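You operate a simulated robot arm through the tools that you are given. There is no shell and no other tool.

You are at the controls of a simulated robot arm. One attempt, no reset.

TASK
Stop playback, jog to the cut, mark it, save, then go to the next shot.
Fine: one mark, on the frame shown as CUT AT; SAVE and NEXT once.

It is judged by the outcome, as a careful person would: the job done as asked, and still so three seconds after it is handed in. It fails if anything else is knocked over, pushed out of place, dropped, spilled or broken.

THE ROBOT
A 6-joint arm with a two-finger parallel gripper, fixed in place. Base frame: the origin is on the floor under the middle of its stand, x ahead of it, y to its left, z up; the work surface is at about z = 0.743. Lengths are in m, angles in degrees, forces in N, time in s.
With the tool pointing down near the work surface it reaches from about 0.56 to 0.92 m from the base axis. Its first joint turns from -149.0 to 149.0 degrees. Payload 3.43 kg.
The tool frame sits at the grasp point between the pads (the TCP): z along the fingers, y along the line on which they close. The tips reach 0.034 m beyond it. The gripper opens to 0.128 m. The fingers are 0.024 m wide and 0.012 m thick; the gripper's body (0.048 by 0.13 m) begins 0.096 m behind the TCP.
Orientation is told as [roll, pitch, yaw] about the base's x, y, z axes, in that order, counted from this pose: with the fingers straight down and closing along the base's y, the tool's x points along the base's -x, its y along +y and its z along -z.

THE INTERFACE
- The arm moves only by the tool servo_tool. Its argument "increments" is a list of rows, each a list of 3 entries, a list of its own where there are three numbers: the shift along the base's x, y, z in mm, then the turn, a rotation vector about the base's x, y, z in degrees, then the finger opening in mm, from 0 to 128. In form: [[[dx, dy, dz], [wx, wy, wz], claw], ...]. A call has 1 to 20 rows; each row shifts and turns the commanded pose from where the row before left it. Rows are played at 5 a second. More than 0.05 m and 8.6 degrees between two rows, or a gripper value outside its range, and nothing of the call is played. A pose out of reach is approached as far as the arm can. The call stops where the force on the tool passes 40 N (or 10 N more than at its start, if that is more) or the arm is blocked; 0.2 s more then pass. The fingers move at their own pace (about 0.108 m/s each) and stop on an object; they squeeze with about 41 N. The grip force told is the motor's: it shows also when the fingers shut on nothing. Time passes only in rows, and 0.2 s behind the last, so rows that do not move let the fingers close. The reply holds the time, the measured pose of the TCP, the force on the tool along the base axes, the opening and the grip force, in the units named above and with some noise, with the torque about the TCP (base axes, N m) and any sound that the robot's microphone picked up, and new pictures: "show" is both (left out), scene, wrist or none.
- Cameras (640 x 400 px; columns grow to the right, rows downward): "scene" is fixed at [0.0481, 0.6486, 1.3736]; the picture's right is [0.49, 0.87, 0.00], its down [-0.26, 0.15, -0.95] and it looks along [-0.83, 0.46, 0.30] (base axes); focal length 214 px, centre (320, 200). "wrist" rides on the gripper at [0.076, -0.011, -0.16] in the tool frame; the picture's right is [0.15, 0.99, 0.00], its down [-0.88, 0.13, -0.46] and it looks along [-0.45, 0.07, 0.89] (tool axes); focal length 234 px, centre (320, 200). There is no depth. A picture from a camera that has moved, and an enlarged one, comes with that camera's place and axes in the base frame and with its lens.
- lift_body(by): slides the trunk up (or, below 0, down) by that many m; the arm rides with it, the base frame stays. It gives what a move gives, with no picture.
- enlarge(camera, box): a new picture of the part [left, top, right, bottom] of that camera's present view, enlarged. The clock stands still meanwhile.
- close_job(): hands the job in; it is judged then, once.

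Nothing tells you positions but the pictures and the camera data. Unless the task says otherwise, let go and move clear before handing in.

The tools are called as a command line: name --argument value ..., lists and objects as JSON in quotes. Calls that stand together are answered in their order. servo_tool: Moves the arm, as the interface text tells. Its arguments: {"type":"object","properties":{"increments":{"type":"array","items":{"type":"array"}},"show":{"type":"string","enum":["both","scene","wrist","none"]}},"required":["increments"]} The other tools are called the same way: lift_body (by) moves the trunk up or down; enlarge (camera, box) takes an enlarged picture of a part of a camera's view; close_job () hands the job in.

At the start:

```text
t: 0.0
tcp_pos: [0.3235, 0.4979, 1.1437]
orientation: [0.0, 0.0, 0.0]
ft_force: [-0.4, 0.5, 0.3]
wrist_torque: [0.0, 0.02, -0.02]
opening: 0.1282
grasp_force: 0.1
trunk travel left (down, up): [-0.65, 0.06]
```

scene: 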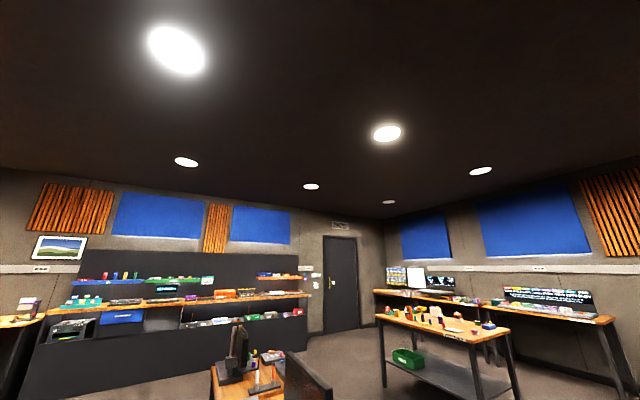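
wrist: 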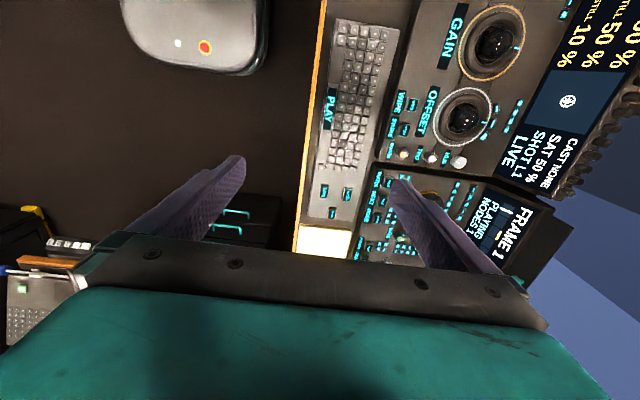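

The wrist camera shows a control desk with panels off to the robot's left (+y); a panel with a screen reading "FRAME 1 / PLAYING" is at the right of the picture. I will enlarge the views before moving.

enlarge --camera "wrist" --box '[340, 150, 580, 300]'

enlarge --camera "wrist" --box '[290, 0, 640, 220]'

enlarge --camera "scene" --box '[180, 280, 380, 400]'

```text
2.67 times, centred on (460, 225) of wrist
camera zoom: at [0.2485, 0.4873, 1.3047], right [-0.15, 0.99, 0.0], down [0.88, 0.13, 0.46], along [0.45, 0.07, -0.89], focal length 624 px, centre (-53, 133)
```

zoom: 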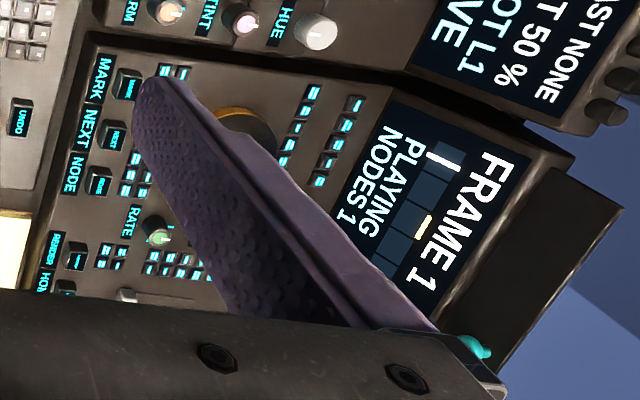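

```text
1.82 times, centred on (465, 110) of wrist
camera zoom: at [0.2485, 0.4873, 1.3047], right [-0.15, 0.99, 0.0], down [0.88, 0.13, 0.46], along [0.45, 0.07, -0.89], focal length 426 px, centre (56, 364)
```

zoom: 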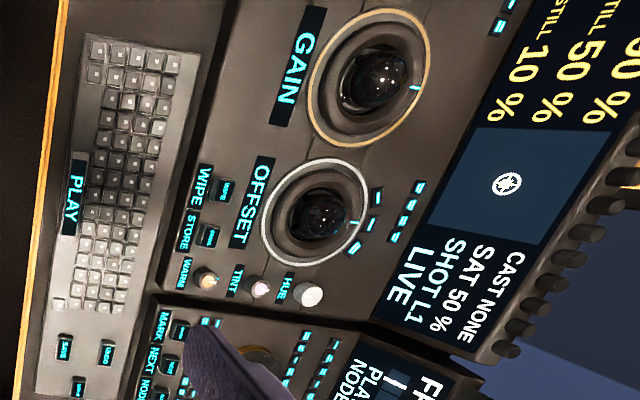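

```text
3.20 times, centred on (280, 340) of scene
camera zoom: at [0.0481, 0.6486, 1.3736], right [0.49, 0.87, 0.0], down [-0.26, 0.15, -0.95], along [-0.83, 0.46, 0.3], focal length 686 px, centre (448, -248)
```

zoom: 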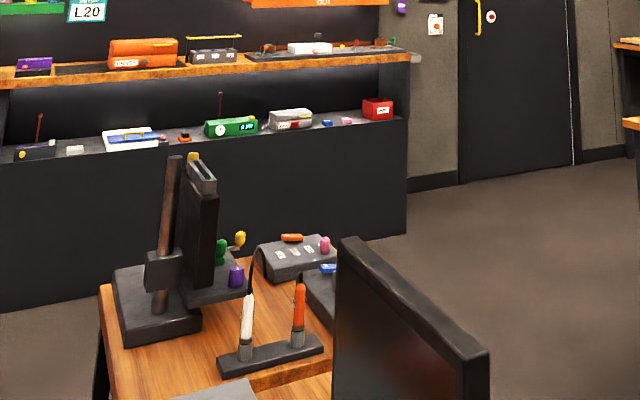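

The desk faces -y, with its text upright when seen from -y, and the panel with MARK, NEXT and the FRAME screen lies about x 0.4, y 0.65–0.95. I will yaw the gripper +90° at this height so the wrist camera looks at the desk the right way up.

servo_tool --increments '[[[0, 0, 0], [0, 0, 8.2], 128], [[0, 0, 0], [0, 0, 8.2], 128], [[0, 0, 0], [0, 0, 8.2], 128], [[0, 0, 0], [0, 0, 8.2], 100], [[0, 0, 0], [0, 0, 8.2], 60], [[0, 0, 0], [0, 0, 8.2], 20], [[0, 0, 0], [0, 0, 8.2], 0], [[0, 0, 0], [0, 0, 8.2], 0], [[0, 0, 0], [0, 0, 8.2], 0], [[0, 0, 0], [0, 0, 8.2], 0], [[0, 0, 0], [0, 0, 8.0], 0]]'

```text
t: 0.8
tcp_pos: [0.3243, 0.4986, 1.1453]
orientation: [0.4, 0.1, 19.7]
ft_force: [-12.2, 15.8, 0.4]
wrist_torque: [-2.73, -2.1, -1.8]
opening: 0.1279
grasp_force: 0.1
trunk travel left (down, up): [-0.65, 0.06]
stopped in row 3: the force on the tool passed its limit at 108 N (the readings are from after the stop); the commanded pose is now the measured one
camera wrist: at [0.2565, 0.4629, 1.3047], right [-0.47, 0.88, 0.01], down [0.79, 0.42, 0.46], along [0.4, 0.22, -0.89], focal length 234 px, centre (320, 200)
```

scene: 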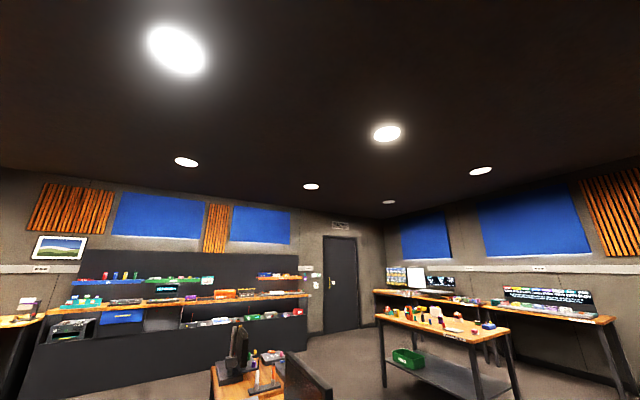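
wrist: 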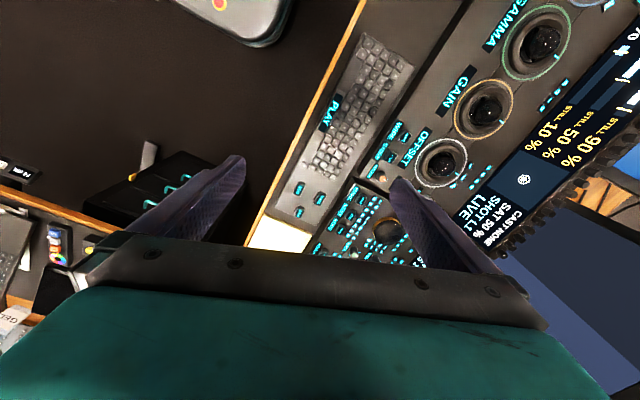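

The turn was stopped by a contact at about the height of the wrist camera. From force and torque it lies around (0.26, 0.45, 1.32), so it is probably the camera against the robot's own forearm. I will turn back a little and check that the force goes away.

servo_tool --increments '[[[0, 0, 0], [0, 0, -4], 128], [[0, 0, 0], [0, 0, -6], 128], [[0, 0, 0], [0, 0, 0], 128]]' --show "wrist"

```text
t: 1.6
tcp_pos: [0.3218, 0.4992, 1.1451]
orientation: [0.2, 0.0, 9.9]
ft_force: [0.9, -0.3, -0.4]
wrist_torque: [-0.03, 0.01, 0.02]
opening: 0.1281
grasp_force: 0.0
trunk travel left (down, up): [-0.65, 0.06]
camera wrist: at [0.251, 0.4747, 1.3047], right [-0.31, 0.95, 0.01], down [0.85, 0.28, 0.46], along [0.43, 0.15, -0.89], focal length 234 px, centre (320, 200)
```

wrist: 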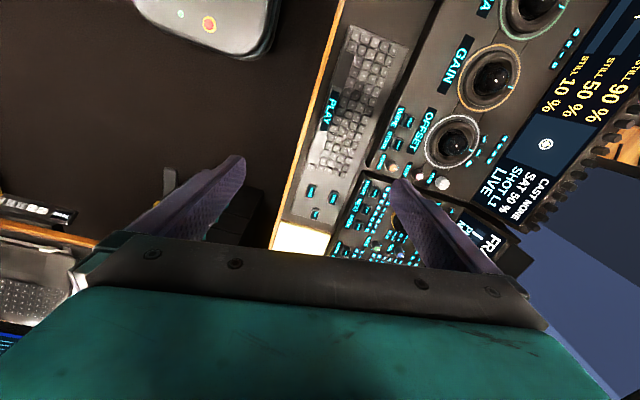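

The force is gone, so nothing is touching now. The desk's front edge is near y 0.5 and the robot stands on the operator's side, so I will move out over the desk in +y at this height, where the forearm should be clear, and look again.

servo_tool --increments '[[[0, 20, 0], [0, 0, 0], 128], [[0, 20, 0], [0, 0, 0], 128], [[0, 20, 0], [0, 0, 0], 128], [[0, 20, 0], [0, 0, 0], 128], [[0, 20, 0], [0, 0, 0], 128], [[0, 20, 0], [0, 0, 0], 128], [[0, 10, 0], [0, 0, 0], 128]]' --show "wrist"

```text
t: 3.2
tcp_pos: [0.3231, 0.63, 1.1444]
orientation: [0.2, 0.1, 9.9]
ft_force: [0.0, -0.7, 0.6]
wrist_torque: [-0.02, 0.01, 0.0]
opening: 0.128
grasp_force: 0.1
trunk travel left (down, up): [-0.65, 0.06]
camera wrist: at [0.2513, 0.6053, 1.3047], right [-0.31, 0.95, 0.01], down [0.85, 0.28, 0.46], along [0.43, 0.15, -0.89], focal length 234 px, centre (320, 200)
```

wrist: 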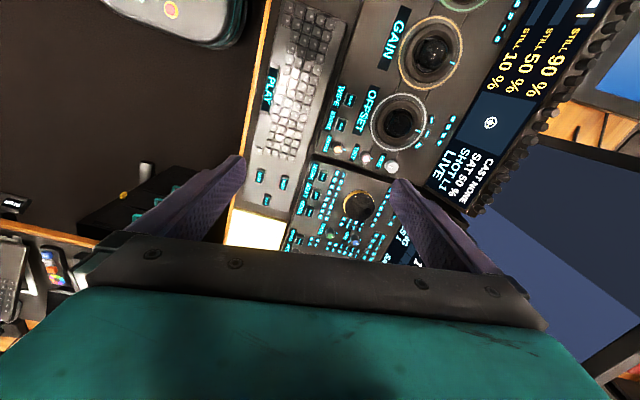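

The jog-dial panel is partly behind the gripper, so I will move +x to bring it into the open part of the picture.

servo_tool --increments '[[[20, 0, 0], [0, 0, 0], 128], [[20, 0, 0], [0, 0, 0], 128], [[20, 0, 0], [0, 0, 0], 128], [[20, 10, 0], [0, 0, 0], 128], [[20, 10, 0], [0, 0, 0], 128], [[20, 10, 0], [0, 0, 0], 128]]' --show "wrist"

```text
t: 4.6
tcp_pos: [0.4436, 0.6589, 1.1439]
orientation: [0.3, 0.1, 9.9]
ft_force: [0.3, -0.5, 0.0]
wrist_torque: [0.0, 0.02, -0.01]
opening: 0.1282
grasp_force: 0.2
trunk travel left (down, up): [-0.65, 0.06]
camera wrist: at [0.3724, 0.6345, 1.304], right [-0.31, 0.95, 0.01], down [0.85, 0.28, 0.46], along [0.43, 0.15, -0.89], focal length 234 px, centre (320, 200)
```

wrist: 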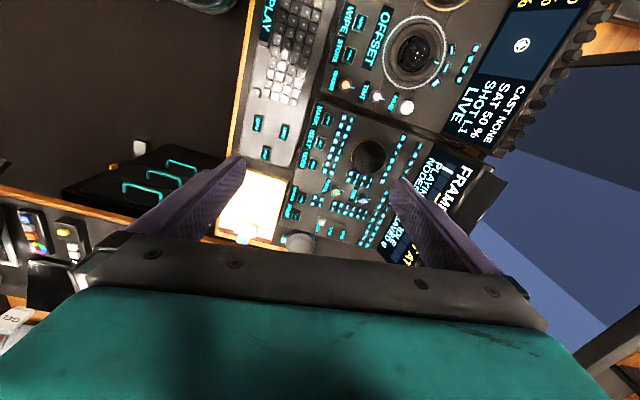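

enlarge --camera "wrist" --box '[230, 80, 410, 250]'

enlarge --camera "wrist" --box '[370, 80, 520, 270]'

```text
2.35 times, centred on (320, 165) of wrist
camera zoom: at [0.3724, 0.6345, 1.304], right [-0.31, 0.95, 0.01], down [0.85, 0.28, 0.46], along [0.43, 0.15, -0.89], focal length 551 px, centre (320, 282)
```

zoom: 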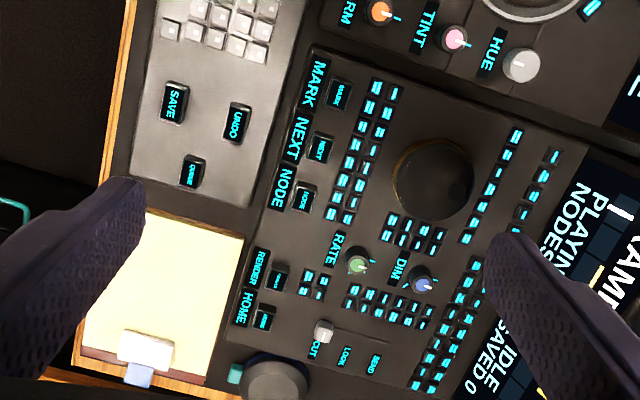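

```text
2.11 times, centred on (445, 175) of wrist
camera zoom: at [0.3724, 0.6345, 1.304], right [-0.31, 0.95, 0.01], down [0.85, 0.28, 0.46], along [0.43, 0.15, -0.89], focal length 493 px, centre (57, 253)
```

zoom: 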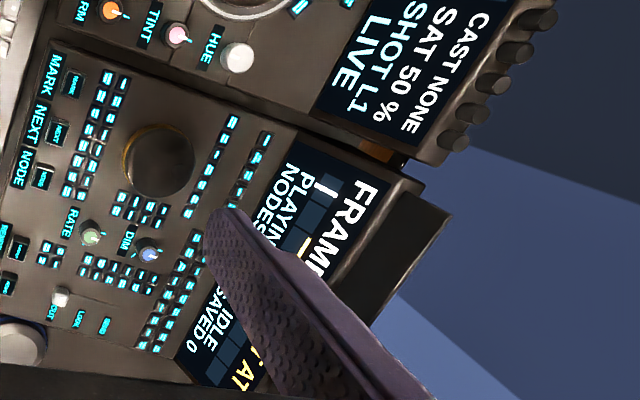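

The dial triangulates to about (0.48, 0.79, 0.79), roughly 78 mm across. MARK is near (0.44, 0.68), NEXT near (0.49, 0.68) and SAVE near (0.495, 0.53), with "PLAY" near (0.30, 0.52). I will close the fingers and try a slow yaw here in small steps to find where the forearm blocks it.

servo_tool --increments '[[[0, 0, 0], [0, 0, 0], 60], [[0, 0, 0], [0, 0, 0], 0], [[0, 0, 0], [0, 0, 0], 0], [[0, 0, 0], [0, 0, 4], 0], [[0, 0, 0], [0, 0, 4], 0], [[0, 0, 0], [0, 0, 4], 0], [[0, 0, 0], [0, 0, 4], 0], [[0, 0, 0], [0, 0, 4], 0]]' --show "wrist"

```text
t: 6.4
tcp_pos: [0.4428, 0.6581, 1.1443]
orientation: [0.3, 0.1, 30.0]
ft_force: [-0.4, 1.0, 0.8]
wrist_torque: [0.01, 0.01, -0.02]
opening: 0.0001
grasp_force: 32.9
trunk travel left (down, up): [-0.65, 0.06]
camera wrist: at [0.3844, 0.6112, 1.3047], right [-0.62, 0.78, 0.01], down [0.7, 0.55, 0.46], along [0.35, 0.29, -0.89], focal length 234 px, centre (320, 200)
```

wrist: 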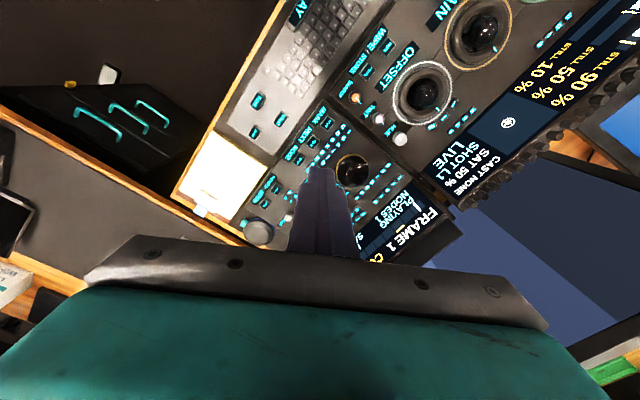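

Yaw 30° works here without contact, so the block depends on reach. I'll go on towards 90° in small steps.

servo_tool --increments '[[[0, 0, 0], [0, 0, 4], 0], [[0, 0, 0], [0, 0, 4], 0], [[0, 0, 0], [0, 0, 4], 0], [[0, 0, 0], [0, 0, 4], 0], [[0, 0, 0], [0, 0, 4], 0], [[0, 0, 0], [0, 0, 4], 0], [[0, 0, 0], [0, 0, 4], 0], [[0, 0, 0], [0, 0, 4], 0], [[0, 0, 0], [0, 0, 4], 0], [[0, 0, 0], [0, 0, 4], 0], [[0, 0, 0], [0, 0, 4], 0], [[0, 0, 0], [0, 0, 4], 0], [[0, 0, 0], [0, 0, 4], 0], [[0, 0, 0], [0, 0, 4], 0], [[0, 0, 0], [0, 0, 4], 0]]' --show "wrist"

```text
t: 7.0
tcp_pos: [0.4445, 0.6603, 1.1449]
orientation: [0.5, -0.1, 37.4]
ft_force: [0.3, 1.2, -2.2]
wrist_torque: [-0.05, -0.01, -0.02]
opening: 0.0001
grasp_force: 33.1
trunk travel left (down, up): [-0.65, 0.06]
stopped in row 3: the force on the tool passed its limit at 48 N (the readings are from after the stop); the commanded pose is now the measured one
camera wrist: at [0.3918, 0.6044, 1.3044], right [-0.72, 0.7, 0.01], down [0.62, 0.63, 0.46], along [0.32, 0.34, -0.89], focal length 234 px, centre (320, 200)
```

wrist: 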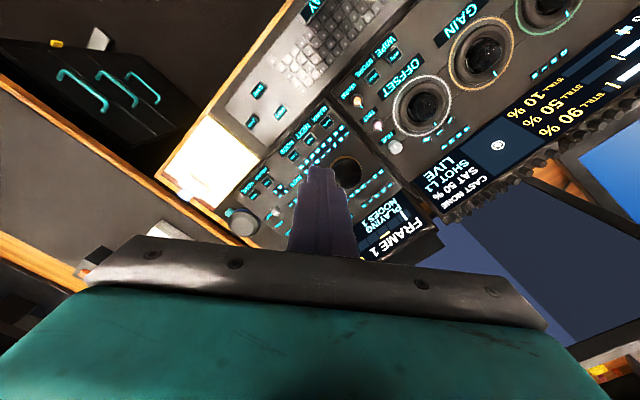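

At yaw 37° the forearm blocks again, so it is the robot's own arm. Lower down, the forearm should come in from higher above the wrist. I will back off 4° and descend about 0.18 m over the clear area in front of the panel.

servo_tool --increments '[[[0, 0, 0], [0, 0, -4], 0], [[0, 0, -20], [0, 0, -3], 0], [[0, 0, -30], [0, 0, 0], 0], [[0, 0, -30], [0, 0, 0], 0], [[0, 0, -30], [0, 0, 0], 0], [[0, 0, -30], [0, 0, 0], 0], [[0, 0, -30], [0, 0, 0], 0], [[0, 0, -10], [0, 0, 0], 0]]' --show "wrist"

```text
t: 8.8
tcp_pos: [0.4444, 0.66, 0.9632]
orientation: [0.5, -0.2, 30.5]
ft_force: [0.0, -0.7, 0.5]
wrist_torque: [-0.03, -0.02, -0.01]
opening: 0.0
grasp_force: 32.7
trunk travel left (down, up): [-0.65, 0.06]
camera wrist: at [0.3849, 0.6109, 1.1241], right [-0.63, 0.78, 0.01], down [0.69, 0.55, 0.46], along [0.35, 0.29, -0.89], focal length 234 px, centre (320, 200)
```

wrist: 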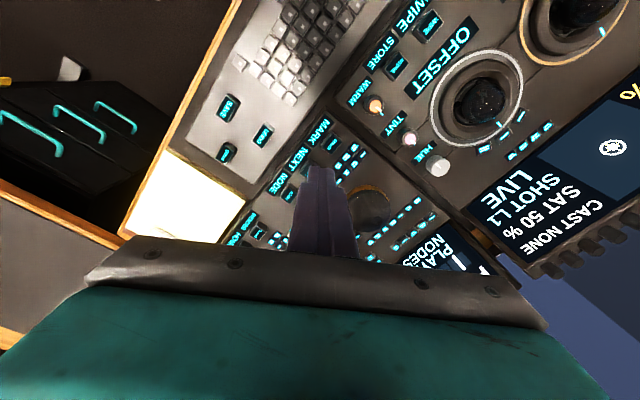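

servo_tool --increments '[[[0, 0, 0], [0, 0, 4], 0], [[0, 0, 0], [0, 0, 4], 0], [[0, 0, 0], [0, 0, 4], 0], [[0, 0, 0], [0, 0, 4], 0], [[0, 0, 0], [0, 0, 4], 0], [[0, 0, 0], [0, 0, 4], 0], [[0, 0, 0], [0, 0, 4], 0], [[0, 0, 0], [0, 0, 4], 0], [[0, 0, 0], [0, 0, 4], 0], [[0, 0, 0], [0, 0, 4], 0], [[0, 0, 0], [0, 0, 4], 0], [[0, 0, 0], [0, 0, 4], 0], [[0, 0, 0], [0, 0, 4], 0], [[0, 0, 0], [0, 0, 4], 0], [[0, 0, 0], [0, 0, 4], 0]]' --show "wrist"

```text
t: 12.0
tcp_pos: [0.4438, 0.6595, 0.9647]
orientation: [0.5, -0.2, 90.4]
ft_force: [0.5, -0.3, -0.5]
wrist_torque: [0.0, 0.02, 0.01]
opening: 0.0
grasp_force: 33.3
trunk travel left (down, up): [-0.65, 0.06]
camera wrist: at [0.4579, 0.5845, 1.1246], right [-0.99, -0.16, 0.01], down [-0.13, 0.88, 0.46], along [-0.08, 0.45, -0.89], focal length 234 px, centre (320, 200)
```

wrist: 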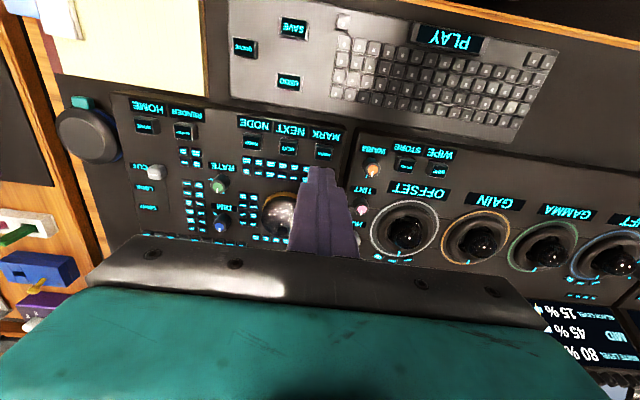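

Yaw 90° is free at this height, but it turns the picture upside down with the far side hidden behind the gripper. Before choosing a working yaw I'll enlarge the keyboard and the jog panel.

enlarge --camera "wrist" --box '[320, 0, 570, 150]'

enlarge --camera "wrist" --box '[110, 80, 350, 250]'

```text
2.56 times, centred on (445, 75) of wrist
camera zoom: at [0.4579, 0.5845, 1.1246], right [-0.99, -0.16, 0.01], down [-0.13, 0.88, 0.46], along [-0.08, 0.45, -0.89], focal length 600 px, centre (0, 520)
```

zoom: 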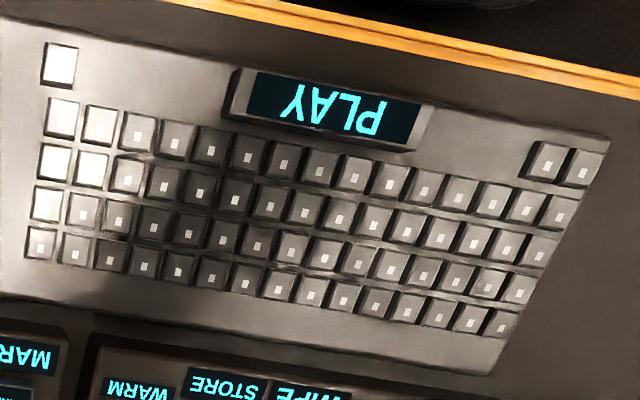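

```text
2.35 times, centred on (230, 165) of wrist
camera zoom: at [0.4579, 0.5845, 1.1246], right [-0.99, -0.16, 0.01], down [-0.13, 0.88, 0.46], along [-0.08, 0.45, -0.89], focal length 551 px, centre (532, 282)
```

zoom: 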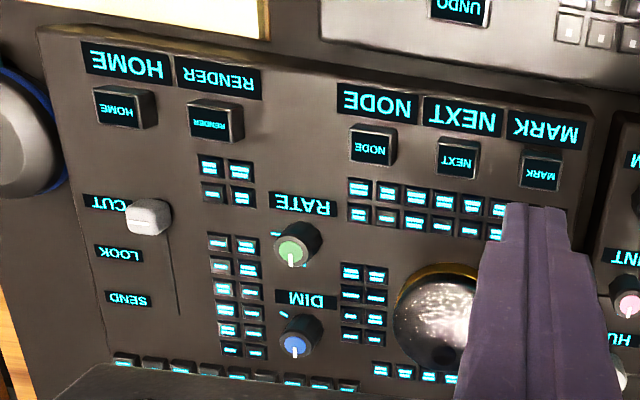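

PLAY is the keyboard's big space-bar key. The jog control could be the glossy disc with the gold ring, or the round thing with a blue ring to the right. I'll turn back to about yaw 10° and move out to look closely at it and the screens.

servo_tool --increments '[[[0, 5, 0], [0, 0, -4.1], 0], [[0, 5, 0], [0, 0, -4.1], 0], [[0, 5, 0], [0, 0, -4.1], 0], [[0, 5, 0], [0, 0, -4.1], 0], [[0, 5, 0], [0, 0, -4.1], 0], [[0, 5, 0], [0, 0, -4.1], 0], [[0, 5, 0], [0, 0, -4.1], 0], [[0, 5, 0], [0, 0, -4.1], 0], [[0, 5, 0], [0, 0, -4.1], 0], [[0, 5, 0], [0, 0, -4.1], 0], [[0, 5, 0], [0, 0, -4.1], 0], [[0, 5, 0], [0, 0, -4.1], 0], [[0, 5, 0], [0, 0, -4.1], 0], [[0, 5, 0], [0, 0, -4.1], 0], [[0, 5, 0], [0, 0, -4.1], 0], [[0, 5, 0], [0, 0, -4.1], 0], [[0, 5, 0], [0, 0, -4.1], 0], [[0, 5, 0], [0, 0, -4.1], 0], [[0, 5, 0], [0, 0, -4.1], 0], [[0, 5, 0], [0, 0, -4.1], 0]]' --show "wrist"

```text
t: 16.2
tcp_pos: [0.4443, 0.7608, 0.9634]
orientation: [0.5, -0.2, 8.3]
ft_force: [-0.3, 0.2, 0.4]
wrist_torque: [0.01, -0.01, -0.01]
opening: 0.0
grasp_force: 33.0
trunk travel left (down, up): [-0.65, 0.06]
camera wrist: at [0.3711, 0.7374, 1.1242], right [-0.29, 0.96, 0.01], down [0.85, 0.25, 0.46], along [0.44, 0.14, -0.89], focal length 234 px, centre (320, 200)
```

wrist: 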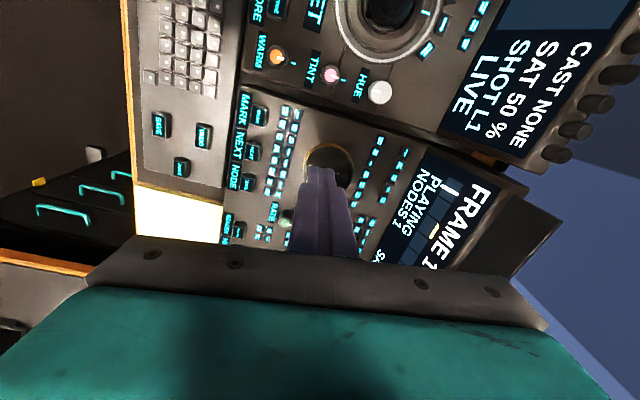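

I need to move further +x so the dial and both screens clear the finger.

servo_tool --increments '[[[20, -5, 0], [0, 0, 0], 0], [[20, -5, 0], [0, 0, 0], 0], [[20, -5, 0], [0, 0, 0], 0], [[20, -5, 0], [0, 0, 0], 0]]' --show "wrist"

```text
t: 17.2
tcp_pos: [0.5251, 0.7404, 0.9629]
orientation: [0.5, -0.2, 8.5]
ft_force: [0.0, 0.6, -0.5]
wrist_torque: [0.01, 0.0, 0.01]
opening: 0.0
grasp_force: 33.5
trunk travel left (down, up): [-0.65, 0.06]
camera wrist: at [0.4517, 0.7166, 1.1248], right [-0.29, 0.96, 0.01], down [0.85, 0.25, 0.46], along [0.44, 0.14, -0.89], focal length 234 px, centre (320, 200)
```

wrist: 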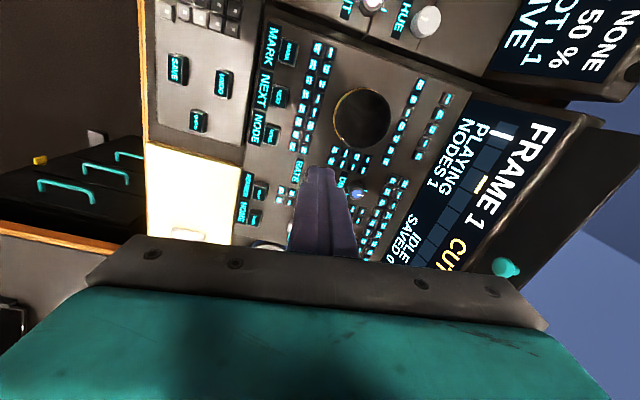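

enlarge --camera "wrist" --box '[310, 60, 430, 180]'

enlarge --camera "wrist" --box '[380, 90, 600, 280]'

enlarge --camera "wrist" --box '[140, 20, 340, 250]'

```text
3.33 times, centred on (370, 120) of wrist
camera zoom: at [0.4517, 0.7166, 1.1248], right [-0.29, 0.96, 0.01], down [0.85, 0.25, 0.46], along [0.44, 0.14, -0.89], focal length 781 px, centre (153, 467)
```

zoom: 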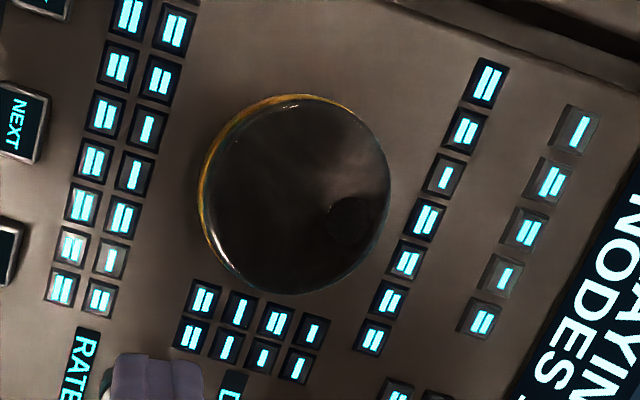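

```text
2.11 times, centred on (490, 185) of wrist
camera zoom: at [0.4517, 0.7166, 1.1248], right [-0.29, 0.96, 0.01], down [0.85, 0.25, 0.46], along [0.44, 0.14, -0.89], focal length 493 px, centre (-38, 232)
```

zoom: 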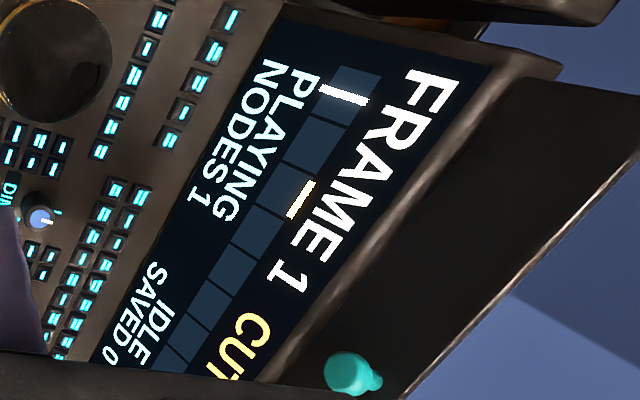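

```text
1.74 times, centred on (240, 135) of wrist
camera zoom: at [0.4517, 0.7166, 1.1248], right [-0.29, 0.96, 0.01], down [0.85, 0.25, 0.46], along [0.44, 0.14, -0.89], focal length 407 px, centre (459, 313)
```

zoom: 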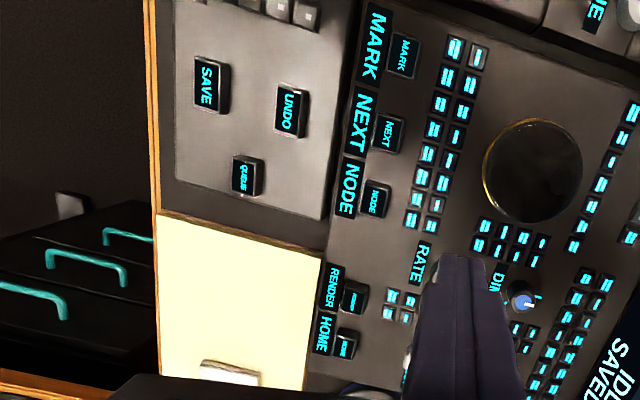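

The gold-ringed disc is a jog wheel with a finger dimple, about 73 mm across, at (0.478, 0.782) with its top near z 0.817. MARK is at about (0.436, 0.674, 0.80), NEXT at (0.486, 0.674), SAVE at (0.495, 0.536, 0.775) and PLAY at (0.30, 0.515). Next I will yaw to about -30° to read the CUT AT screen.

servo_tool --increments '[[[0, 0, 0], [-0.5, 0.2, -5], 0], [[0, 0, 0], [0, 0, -6], 0], [[0, 0, 0], [0, 0, -6], 0], [[0, 0, 0], [0, 0, -6], 0], [[0, 0, 0], [0, 0, -6], 0], [[0, 0, 0], [0, 0, -6], 0], [[0, 0, 0], [0, 0, -4], 0]]' --show "wrist"

```text
t: 18.8
tcp_pos: [0.5226, 0.7405, 0.9645]
orientation: [0.1, 0.1, -30.6]
ft_force: [-0.5, -0.1, -0.4]
wrist_torque: [-0.01, 0.01, -0.04]
opening: 0.0
grasp_force: 32.9
trunk travel left (down, up): [-0.65, 0.06]
camera wrist: at [0.4535, 0.7697, 1.1246], right [0.38, 0.93, 0.0], down [0.82, -0.34, 0.46], along [0.42, -0.17, -0.89], focal length 234 px, centre (320, 200)
```

wrist: 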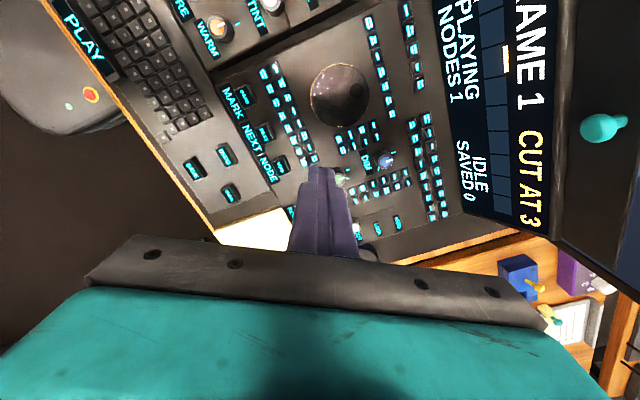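

enlarge --camera "wrist" --box '[430, 0, 640, 240]'

enlarge --camera "wrist" --box '[280, 40, 420, 150]'

```text
1.67 times, centred on (535, 120) of wrist
camera zoom: at [0.4535, 0.7697, 1.1246], right [0.38, 0.93, 0.0], down [0.82, -0.34, 0.46], along [0.42, -0.17, -0.89], focal length 390 px, centre (-38, 333)
```

zoom: 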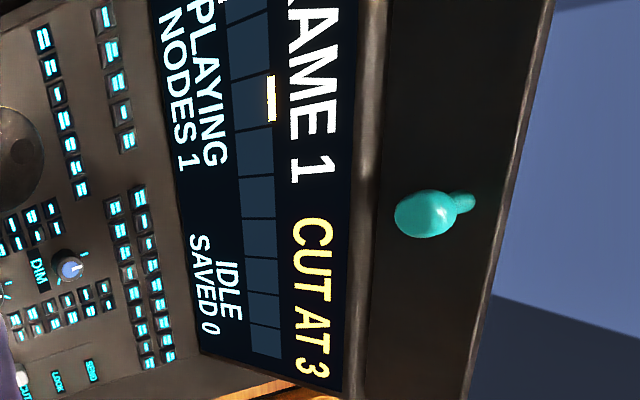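

```text
3.64 times, centred on (350, 95) of wrist
camera zoom: at [0.4535, 0.7697, 1.1246], right [0.38, 0.93, 0.0], down [0.82, -0.34, 0.46], along [0.42, -0.17, -0.89], focal length 852 px, centre (211, 582)
```

zoom: 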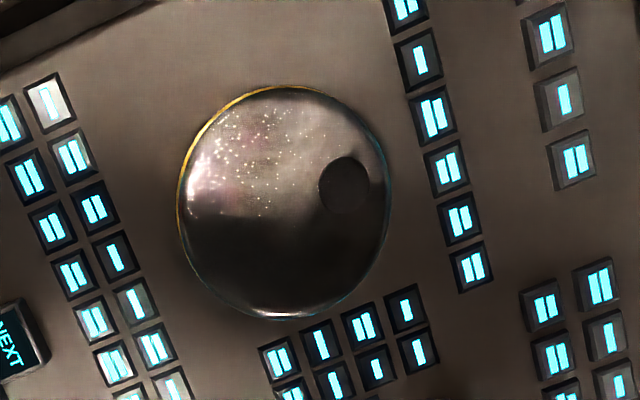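

The screen reads FRAME 1, CUT AT 3, PLAYING, and the panel is nearly flat at z about 0.78. PLAY comes first, so I will travel at safe height to above the PLAY bar at about (0.298, 0.513) with yaw 0 and look.

servo_tool --increments '[[[-16, -16, 0], [0, 0, 2.2], 0], [[-16, -16, 0], [0, 0, 2.2], 0], [[-16, -16, 0], [0, 0, 2.2], 0], [[-16, -16, 0], [0, 0, 2.2], 0], [[-16, -16, 0], [0, 0, 2.2], 0], [[-16, -16, 0], [0, 0, 2.2], 0], [[-16, -16, 0], [0, 0, 2.2], 0], [[-16, -16, 0], [0, 0, 2.2], 0], [[-16, -16, 0], [0, 0, 2.2], 0], [[-16, -16, 0], [0, 0, 2.2], 0], [[-16, -16, 0], [0, 0, 2.2], 0], [[-16, -16, -10], [0, 0, 2.2], 0], [[-16, -16, -10], [0, 0, 2.2], 0], [[-16.6, -19.5, -10], [0, 0, 2.0], 0]]' --show "wrist"

```text
t: 21.8
tcp_pos: [0.298, 0.5125, 0.9336]
orientation: [-0.1, 0.0, 0.1]
ft_force: [0.3, -0.3, 0.3]
wrist_torque: [0.02, 0.02, 0.01]
opening: 0.0
grasp_force: 33.6
trunk travel left (down, up): [-0.65, 0.06]
camera wrist: at [0.2236, 0.5013, 1.0943], right [-0.15, 0.99, 0.0], down [0.88, 0.13, 0.46], along [0.45, 0.07, -0.89], focal length 234 px, centre (320, 200)
```

wrist: 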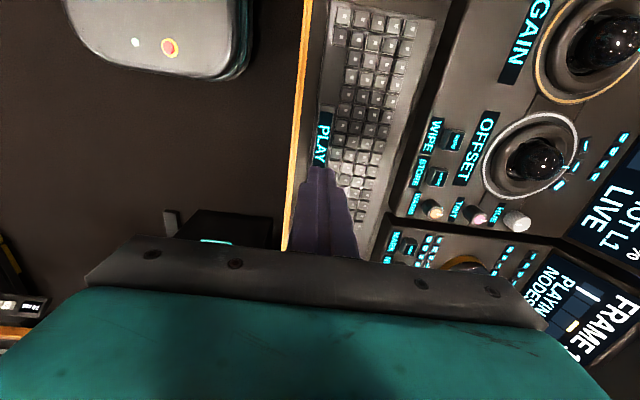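

enlarge --camera "wrist" --box '[280, 80, 380, 190]'

```text
3.64 times, centred on (330, 135) of wrist
camera zoom: at [0.2236, 0.5013, 1.0943], right [-0.15, 0.99, 0.0], down [0.88, 0.13, 0.46], along [0.45, 0.07, -0.89], focal length 852 px, centre (284, 436)
```

zoom: 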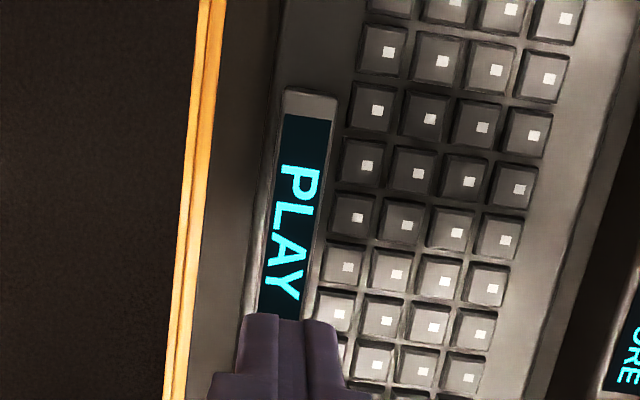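

The tip is over the PLAY bar at about (0.300, 0.515). I will descend to roughly 15 mm above it and check alignment.

servo_tool --increments '[[[1, 0, -20], [0, 0, 0], 0], [[0, 0, -20], [0, 0, 0], 0], [[0, 0, -20], [0, 0, 0], 0], [[0, 0, -20], [0, 0, 0], 0], [[0, 0, -20], [0, 0, 0], 0], [[0, 0, -15], [0, 0, 0], 0]]' --show "wrist"

enlarge --camera "wrist" --box '[260, 100, 380, 220]'

```text
t: 23.2
tcp_pos: [0.2992, 0.513, 0.819]
orientation: [0.0, 0.1, 0.1]
ft_force: [0.1, 0.1, 0.4]
wrist_torque: [-0.02, -0.01, -0.01]
opening: 0.0
grasp_force: 32.3
trunk travel left (down, up): [-0.65, 0.06]
camera wrist: at [0.225, 0.5024, 0.9795], right [-0.15, 0.99, 0.0], down [0.88, 0.13, 0.46], along [0.45, 0.07, -0.89], focal length 234 px, centre (320, 200)
```

wrist: 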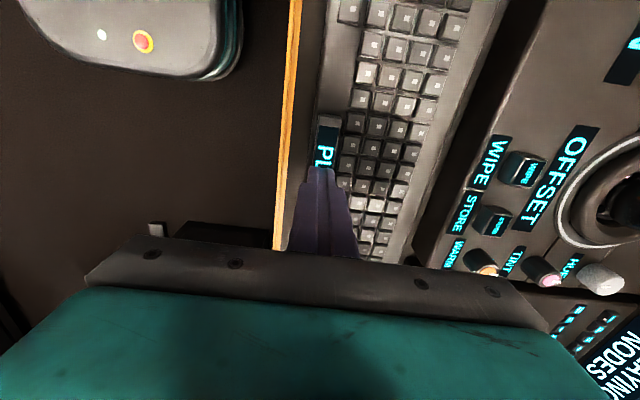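

```text
3.33 times, centred on (320, 160) of wrist
camera zoom: at [0.225, 0.5024, 0.9795], right [-0.15, 0.99, 0.0], down [0.88, 0.13, 0.46], along [0.45, 0.07, -0.89], focal length 781 px, centre (320, 333)
```

zoom: 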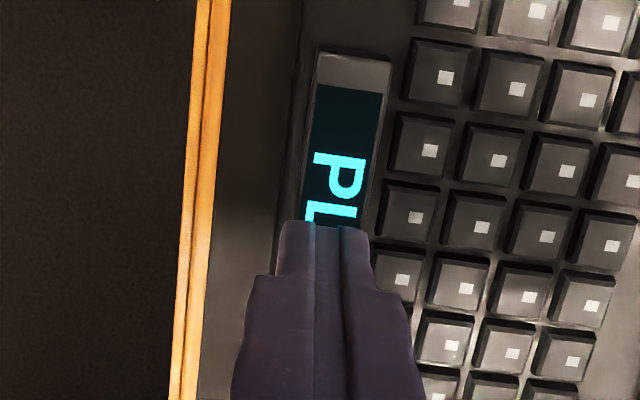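

The bar's centre is a few mm +y of the tip axis, so I shift +2 mm, which keeps the tip off the neighbouring keys, and go down slowly while watching force and sound.

servo_tool --increments '[[[0, 2, 0], [0, 0, 0], 0], [[0, 0, -4], [0, 0, 0], 0], [[0, 0, -4], [0, 0, 0], 0], [[0, 0, -3], [0, 0, 0], 0], [[0, 0, -2], [0, 0, 0], 0], [[0, 0, -2], [0, 0, 0], 0], [[0, 0, -1], [0, 0, 0], 0], [[0, 0, -1], [0, 0, 0], 0]]' --show "wrist"

```text
t: 25.0
tcp_pos: [0.3009, 0.5139, 0.8032]
orientation: [0.0, 0.0, 0.1]
ft_force: [0.5, 0.4, 2.8]
wrist_torque: [0.05, -0.02, -0.01]
opening: 0.0
grasp_force: 33.8
trunk travel left (down, up): [-0.65, 0.06]
camera wrist: at [0.2253, 0.5038, 0.9632], right [-0.15, 0.99, 0.0], down [0.88, 0.13, 0.46], along [0.45, 0.07, -0.89], focal length 234 px, centre (320, 200)
```

wrist: 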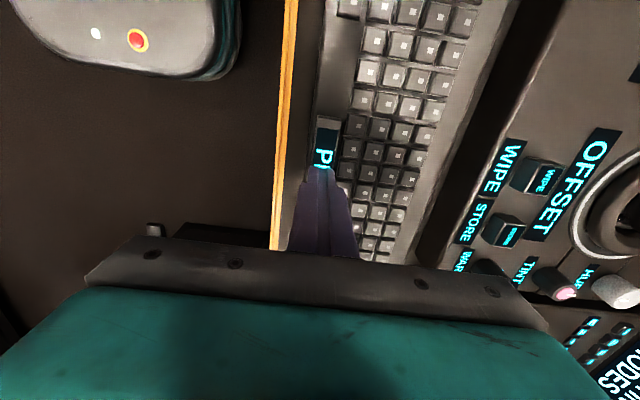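

Contact: 2.8 N at TCP z 0.803, so the key top is near 0.769. I press on in 1 mm steps.

servo_tool --increments '[[[0, 0, -1], [0, 0, 0], 0], [[0, 0, 0], [0, 0, 0], 0]]' --show "wrist"

enlarge --camera "wrist" --box '[540, 290, 640, 400]'

```text
t: 25.6
tcp_pos: [0.3003, 0.5145, 0.8024]
orientation: [0.0, 0.0, 0.0]
ft_force: [1.0, 0.2, 2.9]
wrist_torque: [0.02, -0.04, 0.01]
opening: 0.0002
grasp_force: 33.4
trunk travel left (down, up): [-0.65, 0.06]
heard: click
camera wrist: at [0.2253, 0.5039, 0.9621], right [-0.15, 0.99, 0.0], down [0.88, 0.13, 0.46], along [0.45, 0.07, -0.89], focal length 234 px, centre (320, 200)
```

wrist: 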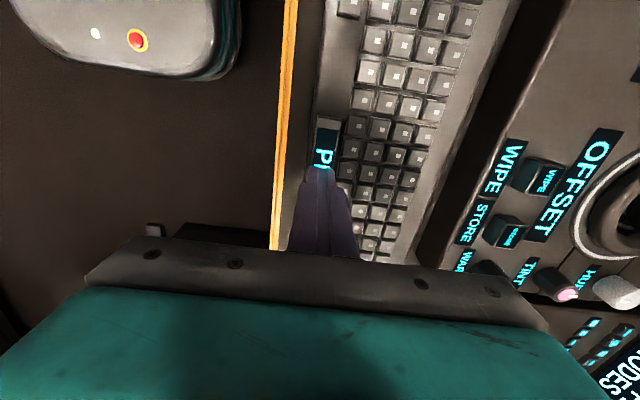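

```text
3.64 times, centred on (590, 345) of wrist
camera zoom: at [0.2253, 0.5039, 0.9621], right [-0.15, 0.99, 0.0], down [0.88, 0.13, 0.46], along [0.45, 0.07, -0.89], focal length 852 px, centre (-662, -327)
```

zoom: 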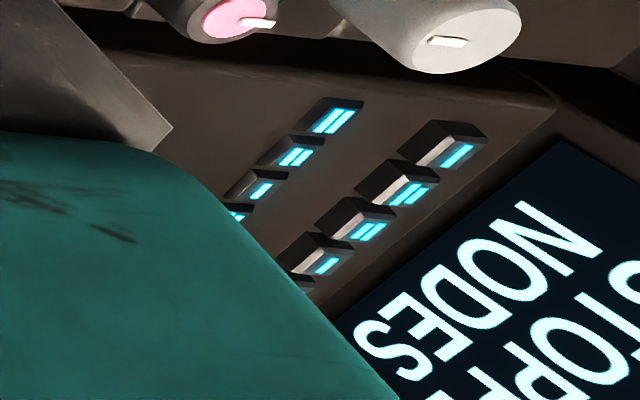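

A click was heard and the screen now reads "STOPP…", so playback is stopped. I lift straight up, then travel back towards the jog wheel at yaw about 0.

servo_tool --increments '[[[0, 0, 3], [0, 0, 0], 0], [[0, 0, 10], [0, 0, 0], 0], [[0, 0, 30], [0, 0, 0], 0], [[0, 0, 40], [0, 0, 0], 0], [[0, 0, 40], [0, 0, 0], 0], [[0, 0, 35], [0, 0, 0], 0]]' --show "wrist"

enlarge --camera "wrist" --box '[500, 220, 640, 390]'

```text
t: 27.0
tcp_pos: [0.3006, 0.5141, 0.9602]
orientation: [0.0, 0.0, 0.1]
ft_force: [-0.1, -1.1, 0.0]
wrist_torque: [0.02, -0.01, -0.02]
opening: 0.0
grasp_force: 32.9
trunk travel left (down, up): [-0.65, 0.06]
camera wrist: at [0.2256, 0.503, 1.1198], right [-0.15, 0.99, 0.0], down [0.88, 0.13, 0.46], along [0.45, 0.07, -0.89], focal length 234 px, centre (320, 200)
```

wrist: 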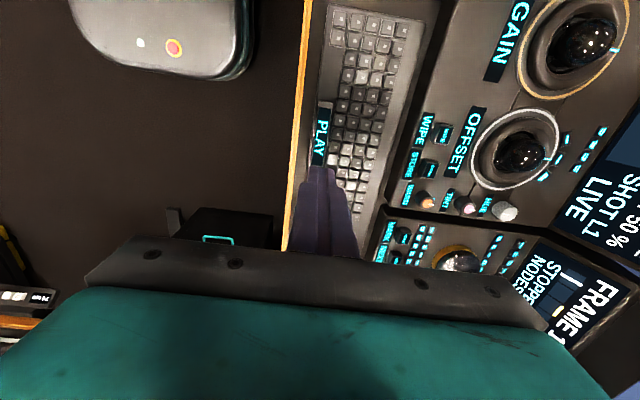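

```text
2.35 times, centred on (570, 305) of wrist
camera zoom: at [0.2256, 0.503, 1.1198], right [-0.15, 0.99, 0.0], down [0.88, 0.13, 0.46], along [0.45, 0.07, -0.89], focal length 551 px, centre (-268, -47)
```

zoom: 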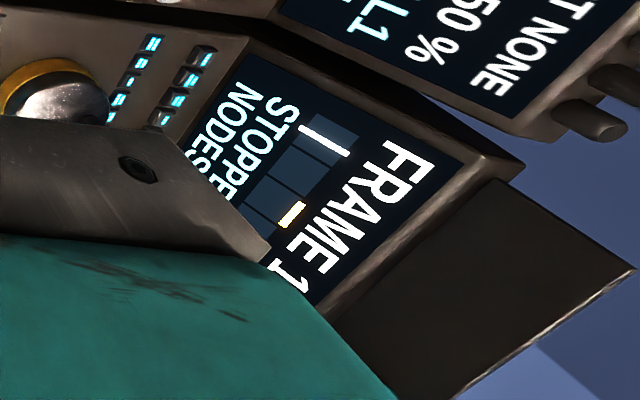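

STOPPED, FRAME 1. I will travel to near the jog wheel and inspect its height and the dimple's position.

servo_tool --increments '[[[14, 17.5, 0], [0, 0, 0], 0], [[14, 17.5, 0], [0, 0, 0], 0], [[14, 17.5, 0], [0, 0, 0], 0], [[14, 17.5, 0], [0, 0, 0], 0], [[14, 17.5, 0], [0, 0, 0], 0], [[14, 17.5, 0], [0, 0, 0], 0], [[14, 17.5, 0], [0, 0, 0], 0], [[14, 17.5, -10], [0, 0, 0], 0], [[14, 17.5, -10], [0, 0, 0], 0], [[14, 17.5, -10], [0, 0, 0], 0]]' --show "wrist"

enlarge --camera "wrist" --box '[320, 120, 440, 240]'

```text
t: 29.2
tcp_pos: [0.4406, 0.6897, 0.9282]
orientation: [0.0, -0.1, 0.1]
ft_force: [0.0, 0.5, 0.6]
wrist_torque: [0.0, -0.03, -0.02]
opening: 0.0001
grasp_force: 33.1
trunk travel left (down, up): [-0.65, 0.06]
camera wrist: at [0.3651, 0.6793, 1.0892], right [-0.15, 0.99, 0.0], down [0.88, 0.13, 0.46], along [0.45, 0.07, -0.89], focal length 234 px, centre (320, 200)
```

wrist: 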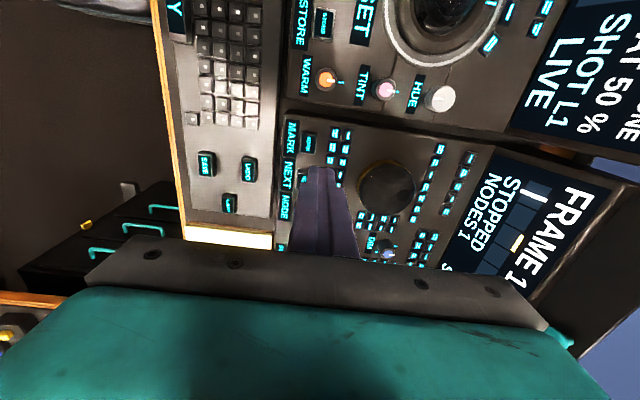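

```text
3.33 times, centred on (380, 180) of wrist
camera zoom: at [0.3651, 0.6793, 1.0892], right [-0.15, 0.99, 0.0], down [0.88, 0.13, 0.46], along [0.45, 0.07, -0.89], focal length 781 px, centre (120, 267)
```

zoom: 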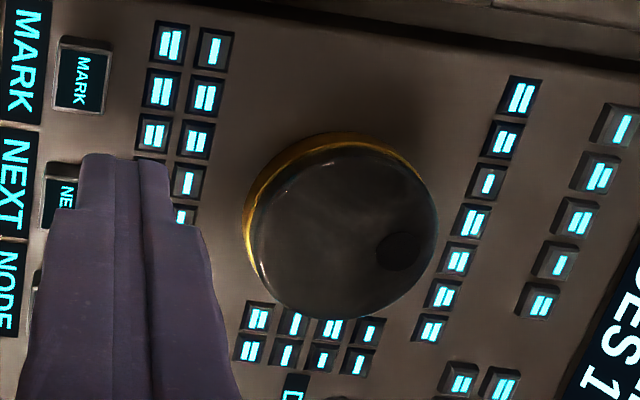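

The jog wheel's top is at about (0.480, 0.787, 0.803) with radius about 37 mm, and the small keys' tops lie near z 0.785. I plan to straddle the wheel with the fingers along y, above the keys, and turn it. First I'll go above it with the fingers open and check reach and centring.

servo_tool --increments '[[[8, 20, 0], [0, 0, 0], 60], [[8, 20, 0], [0, 0, 0], 100], [[8, 20, 0], [0, 0, 0], 100], [[8, 20, 0], [0, 0, 0], 100], [[7, 17, -10], [0, 0, 0], 100], [[0, 0, -10], [0, 0, 0], 100], [[0, 0, -10], [0, 0, 0], 100]]' --show "wrist"

enlarge --camera "wrist" --box '[220, 80, 420, 240]'

```text
t: 30.8
tcp_pos: [0.4778, 0.7872, 0.8997]
orientation: [0.1, 0.0, 0.1]
ft_force: [0.4, -0.3, 0.3]
wrist_torque: [-0.01, 0.0, 0.01]
opening: 0.1002
grasp_force: 0.1
trunk travel left (down, up): [-0.65, 0.06]
camera wrist: at [0.404, 0.7755, 1.0601], right [-0.15, 0.99, 0.0], down [0.88, 0.13, 0.46], along [0.45, 0.07, -0.89], focal length 234 px, centre (320, 200)
```

wrist: 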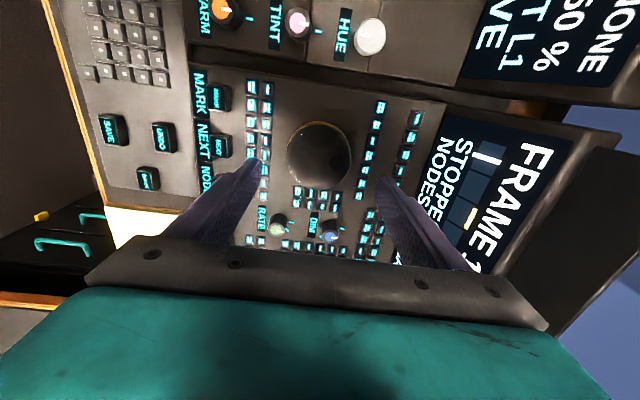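

```text
2.50 times, centred on (320, 160) of wrist
camera zoom: at [0.404, 0.7755, 1.0601], right [-0.15, 0.99, 0.0], down [0.88, 0.13, 0.46], along [0.45, 0.07, -0.89], focal length 585 px, centre (320, 300)
```

zoom: 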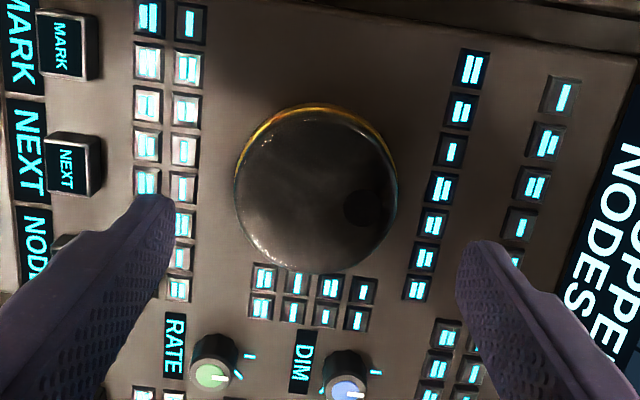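

Reach is fine here. The wheel's centre looks like (0.480, 0.785), so I shift there, set the opening to 92 mm, and lower until the tips are level with the wheel's top.

servo_tool --increments '[[[2, -2, -10], [0, 0, 0], 92], [[0, 0, -15], [0, 0, 0], 92], [[0, 0, -15], [0, 0, 0], 92], [[0, 0, -10], [0, 0, 0], 92], [[0, 0, -5], [0, 0, 0], 92]]' --show "wrist"

enlarge --camera "wrist" --box '[220, 80, 420, 240]'

```text
t: 32.0
tcp_pos: [0.4796, 0.7824, 0.8459]
orientation: [0.1, 0.0, 0.1]
ft_force: [0.5, 0.1, 0.1]
wrist_torque: [-0.02, 0.0, 0.01]
opening: 0.0919
grasp_force: 0.0
out of reach, approached as far as the arm can: row 5
trunk travel left (down, up): [-0.65, 0.06]
camera wrist: at [0.4052, 0.771, 1.0052], right [-0.15, 0.99, 0.0], down [0.88, 0.13, 0.46], along [0.45, 0.07, -0.89], focal length 234 px, centre (320, 200)
```

wrist: 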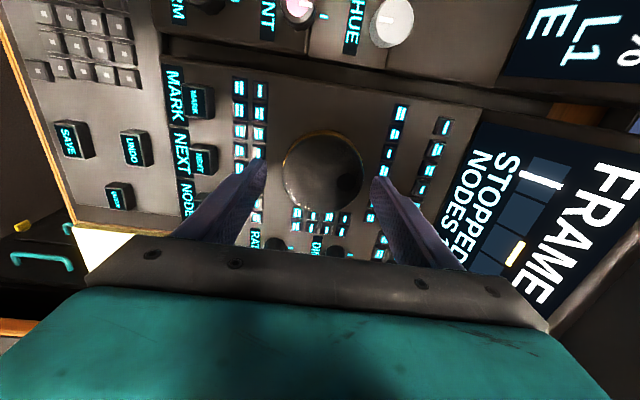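

```text
2.50 times, centred on (320, 160) of wrist
camera zoom: at [0.4052, 0.771, 1.0052], right [-0.15, 0.99, 0.0], down [0.88, 0.13, 0.46], along [0.45, 0.07, -0.89], focal length 585 px, centre (320, 300)
```

zoom: 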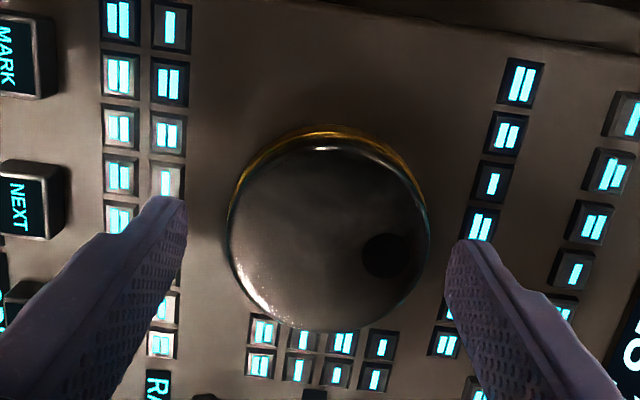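

The arm runs out of reach at this height with the trunk up. I will raise the tool, then lower the trunk by 0.15 m so the shoulder comes nearer to working height.

servo_tool --increments '[[[0, 0, 10], [0, 0, 0], 92], [[0, 0, 30], [0, 0, 0], 92], [[0, 0, 40], [0, 0, 0], 92], [[0, 0, 40], [0, 0, 0], 92], [[0, 0, 40], [0, 0, 0], 92], [[0, 0, 20], [0, 0, 0], 92]]' --show "none"

lift_body --by -0.15

```text
t: 33.4
tcp_pos: [0.477, 0.7816, 1.0248]
orientation: [0.1, 0.1, 0.1]
ft_force: [-1.3, -0.4, 0.0]
wrist_torque: [0.0, 0.0, 0.03]
opening: 0.0922
grasp_force: 0.1
trunk travel left (down, up): [-0.65, 0.06]
```

```text
t: 35.2
tcp_pos: [0.4786, 0.7815, 0.8737]
orientation: [0.2, 0.0, 0.1]
ft_force: [-0.2, -0.3, 0.5]
wrist_torque: [0.0, 0.01, -0.02]
opening: 0.0919
grasp_force: 0.0
trunk travel left (down, up): [-0.5, 0.21]
```

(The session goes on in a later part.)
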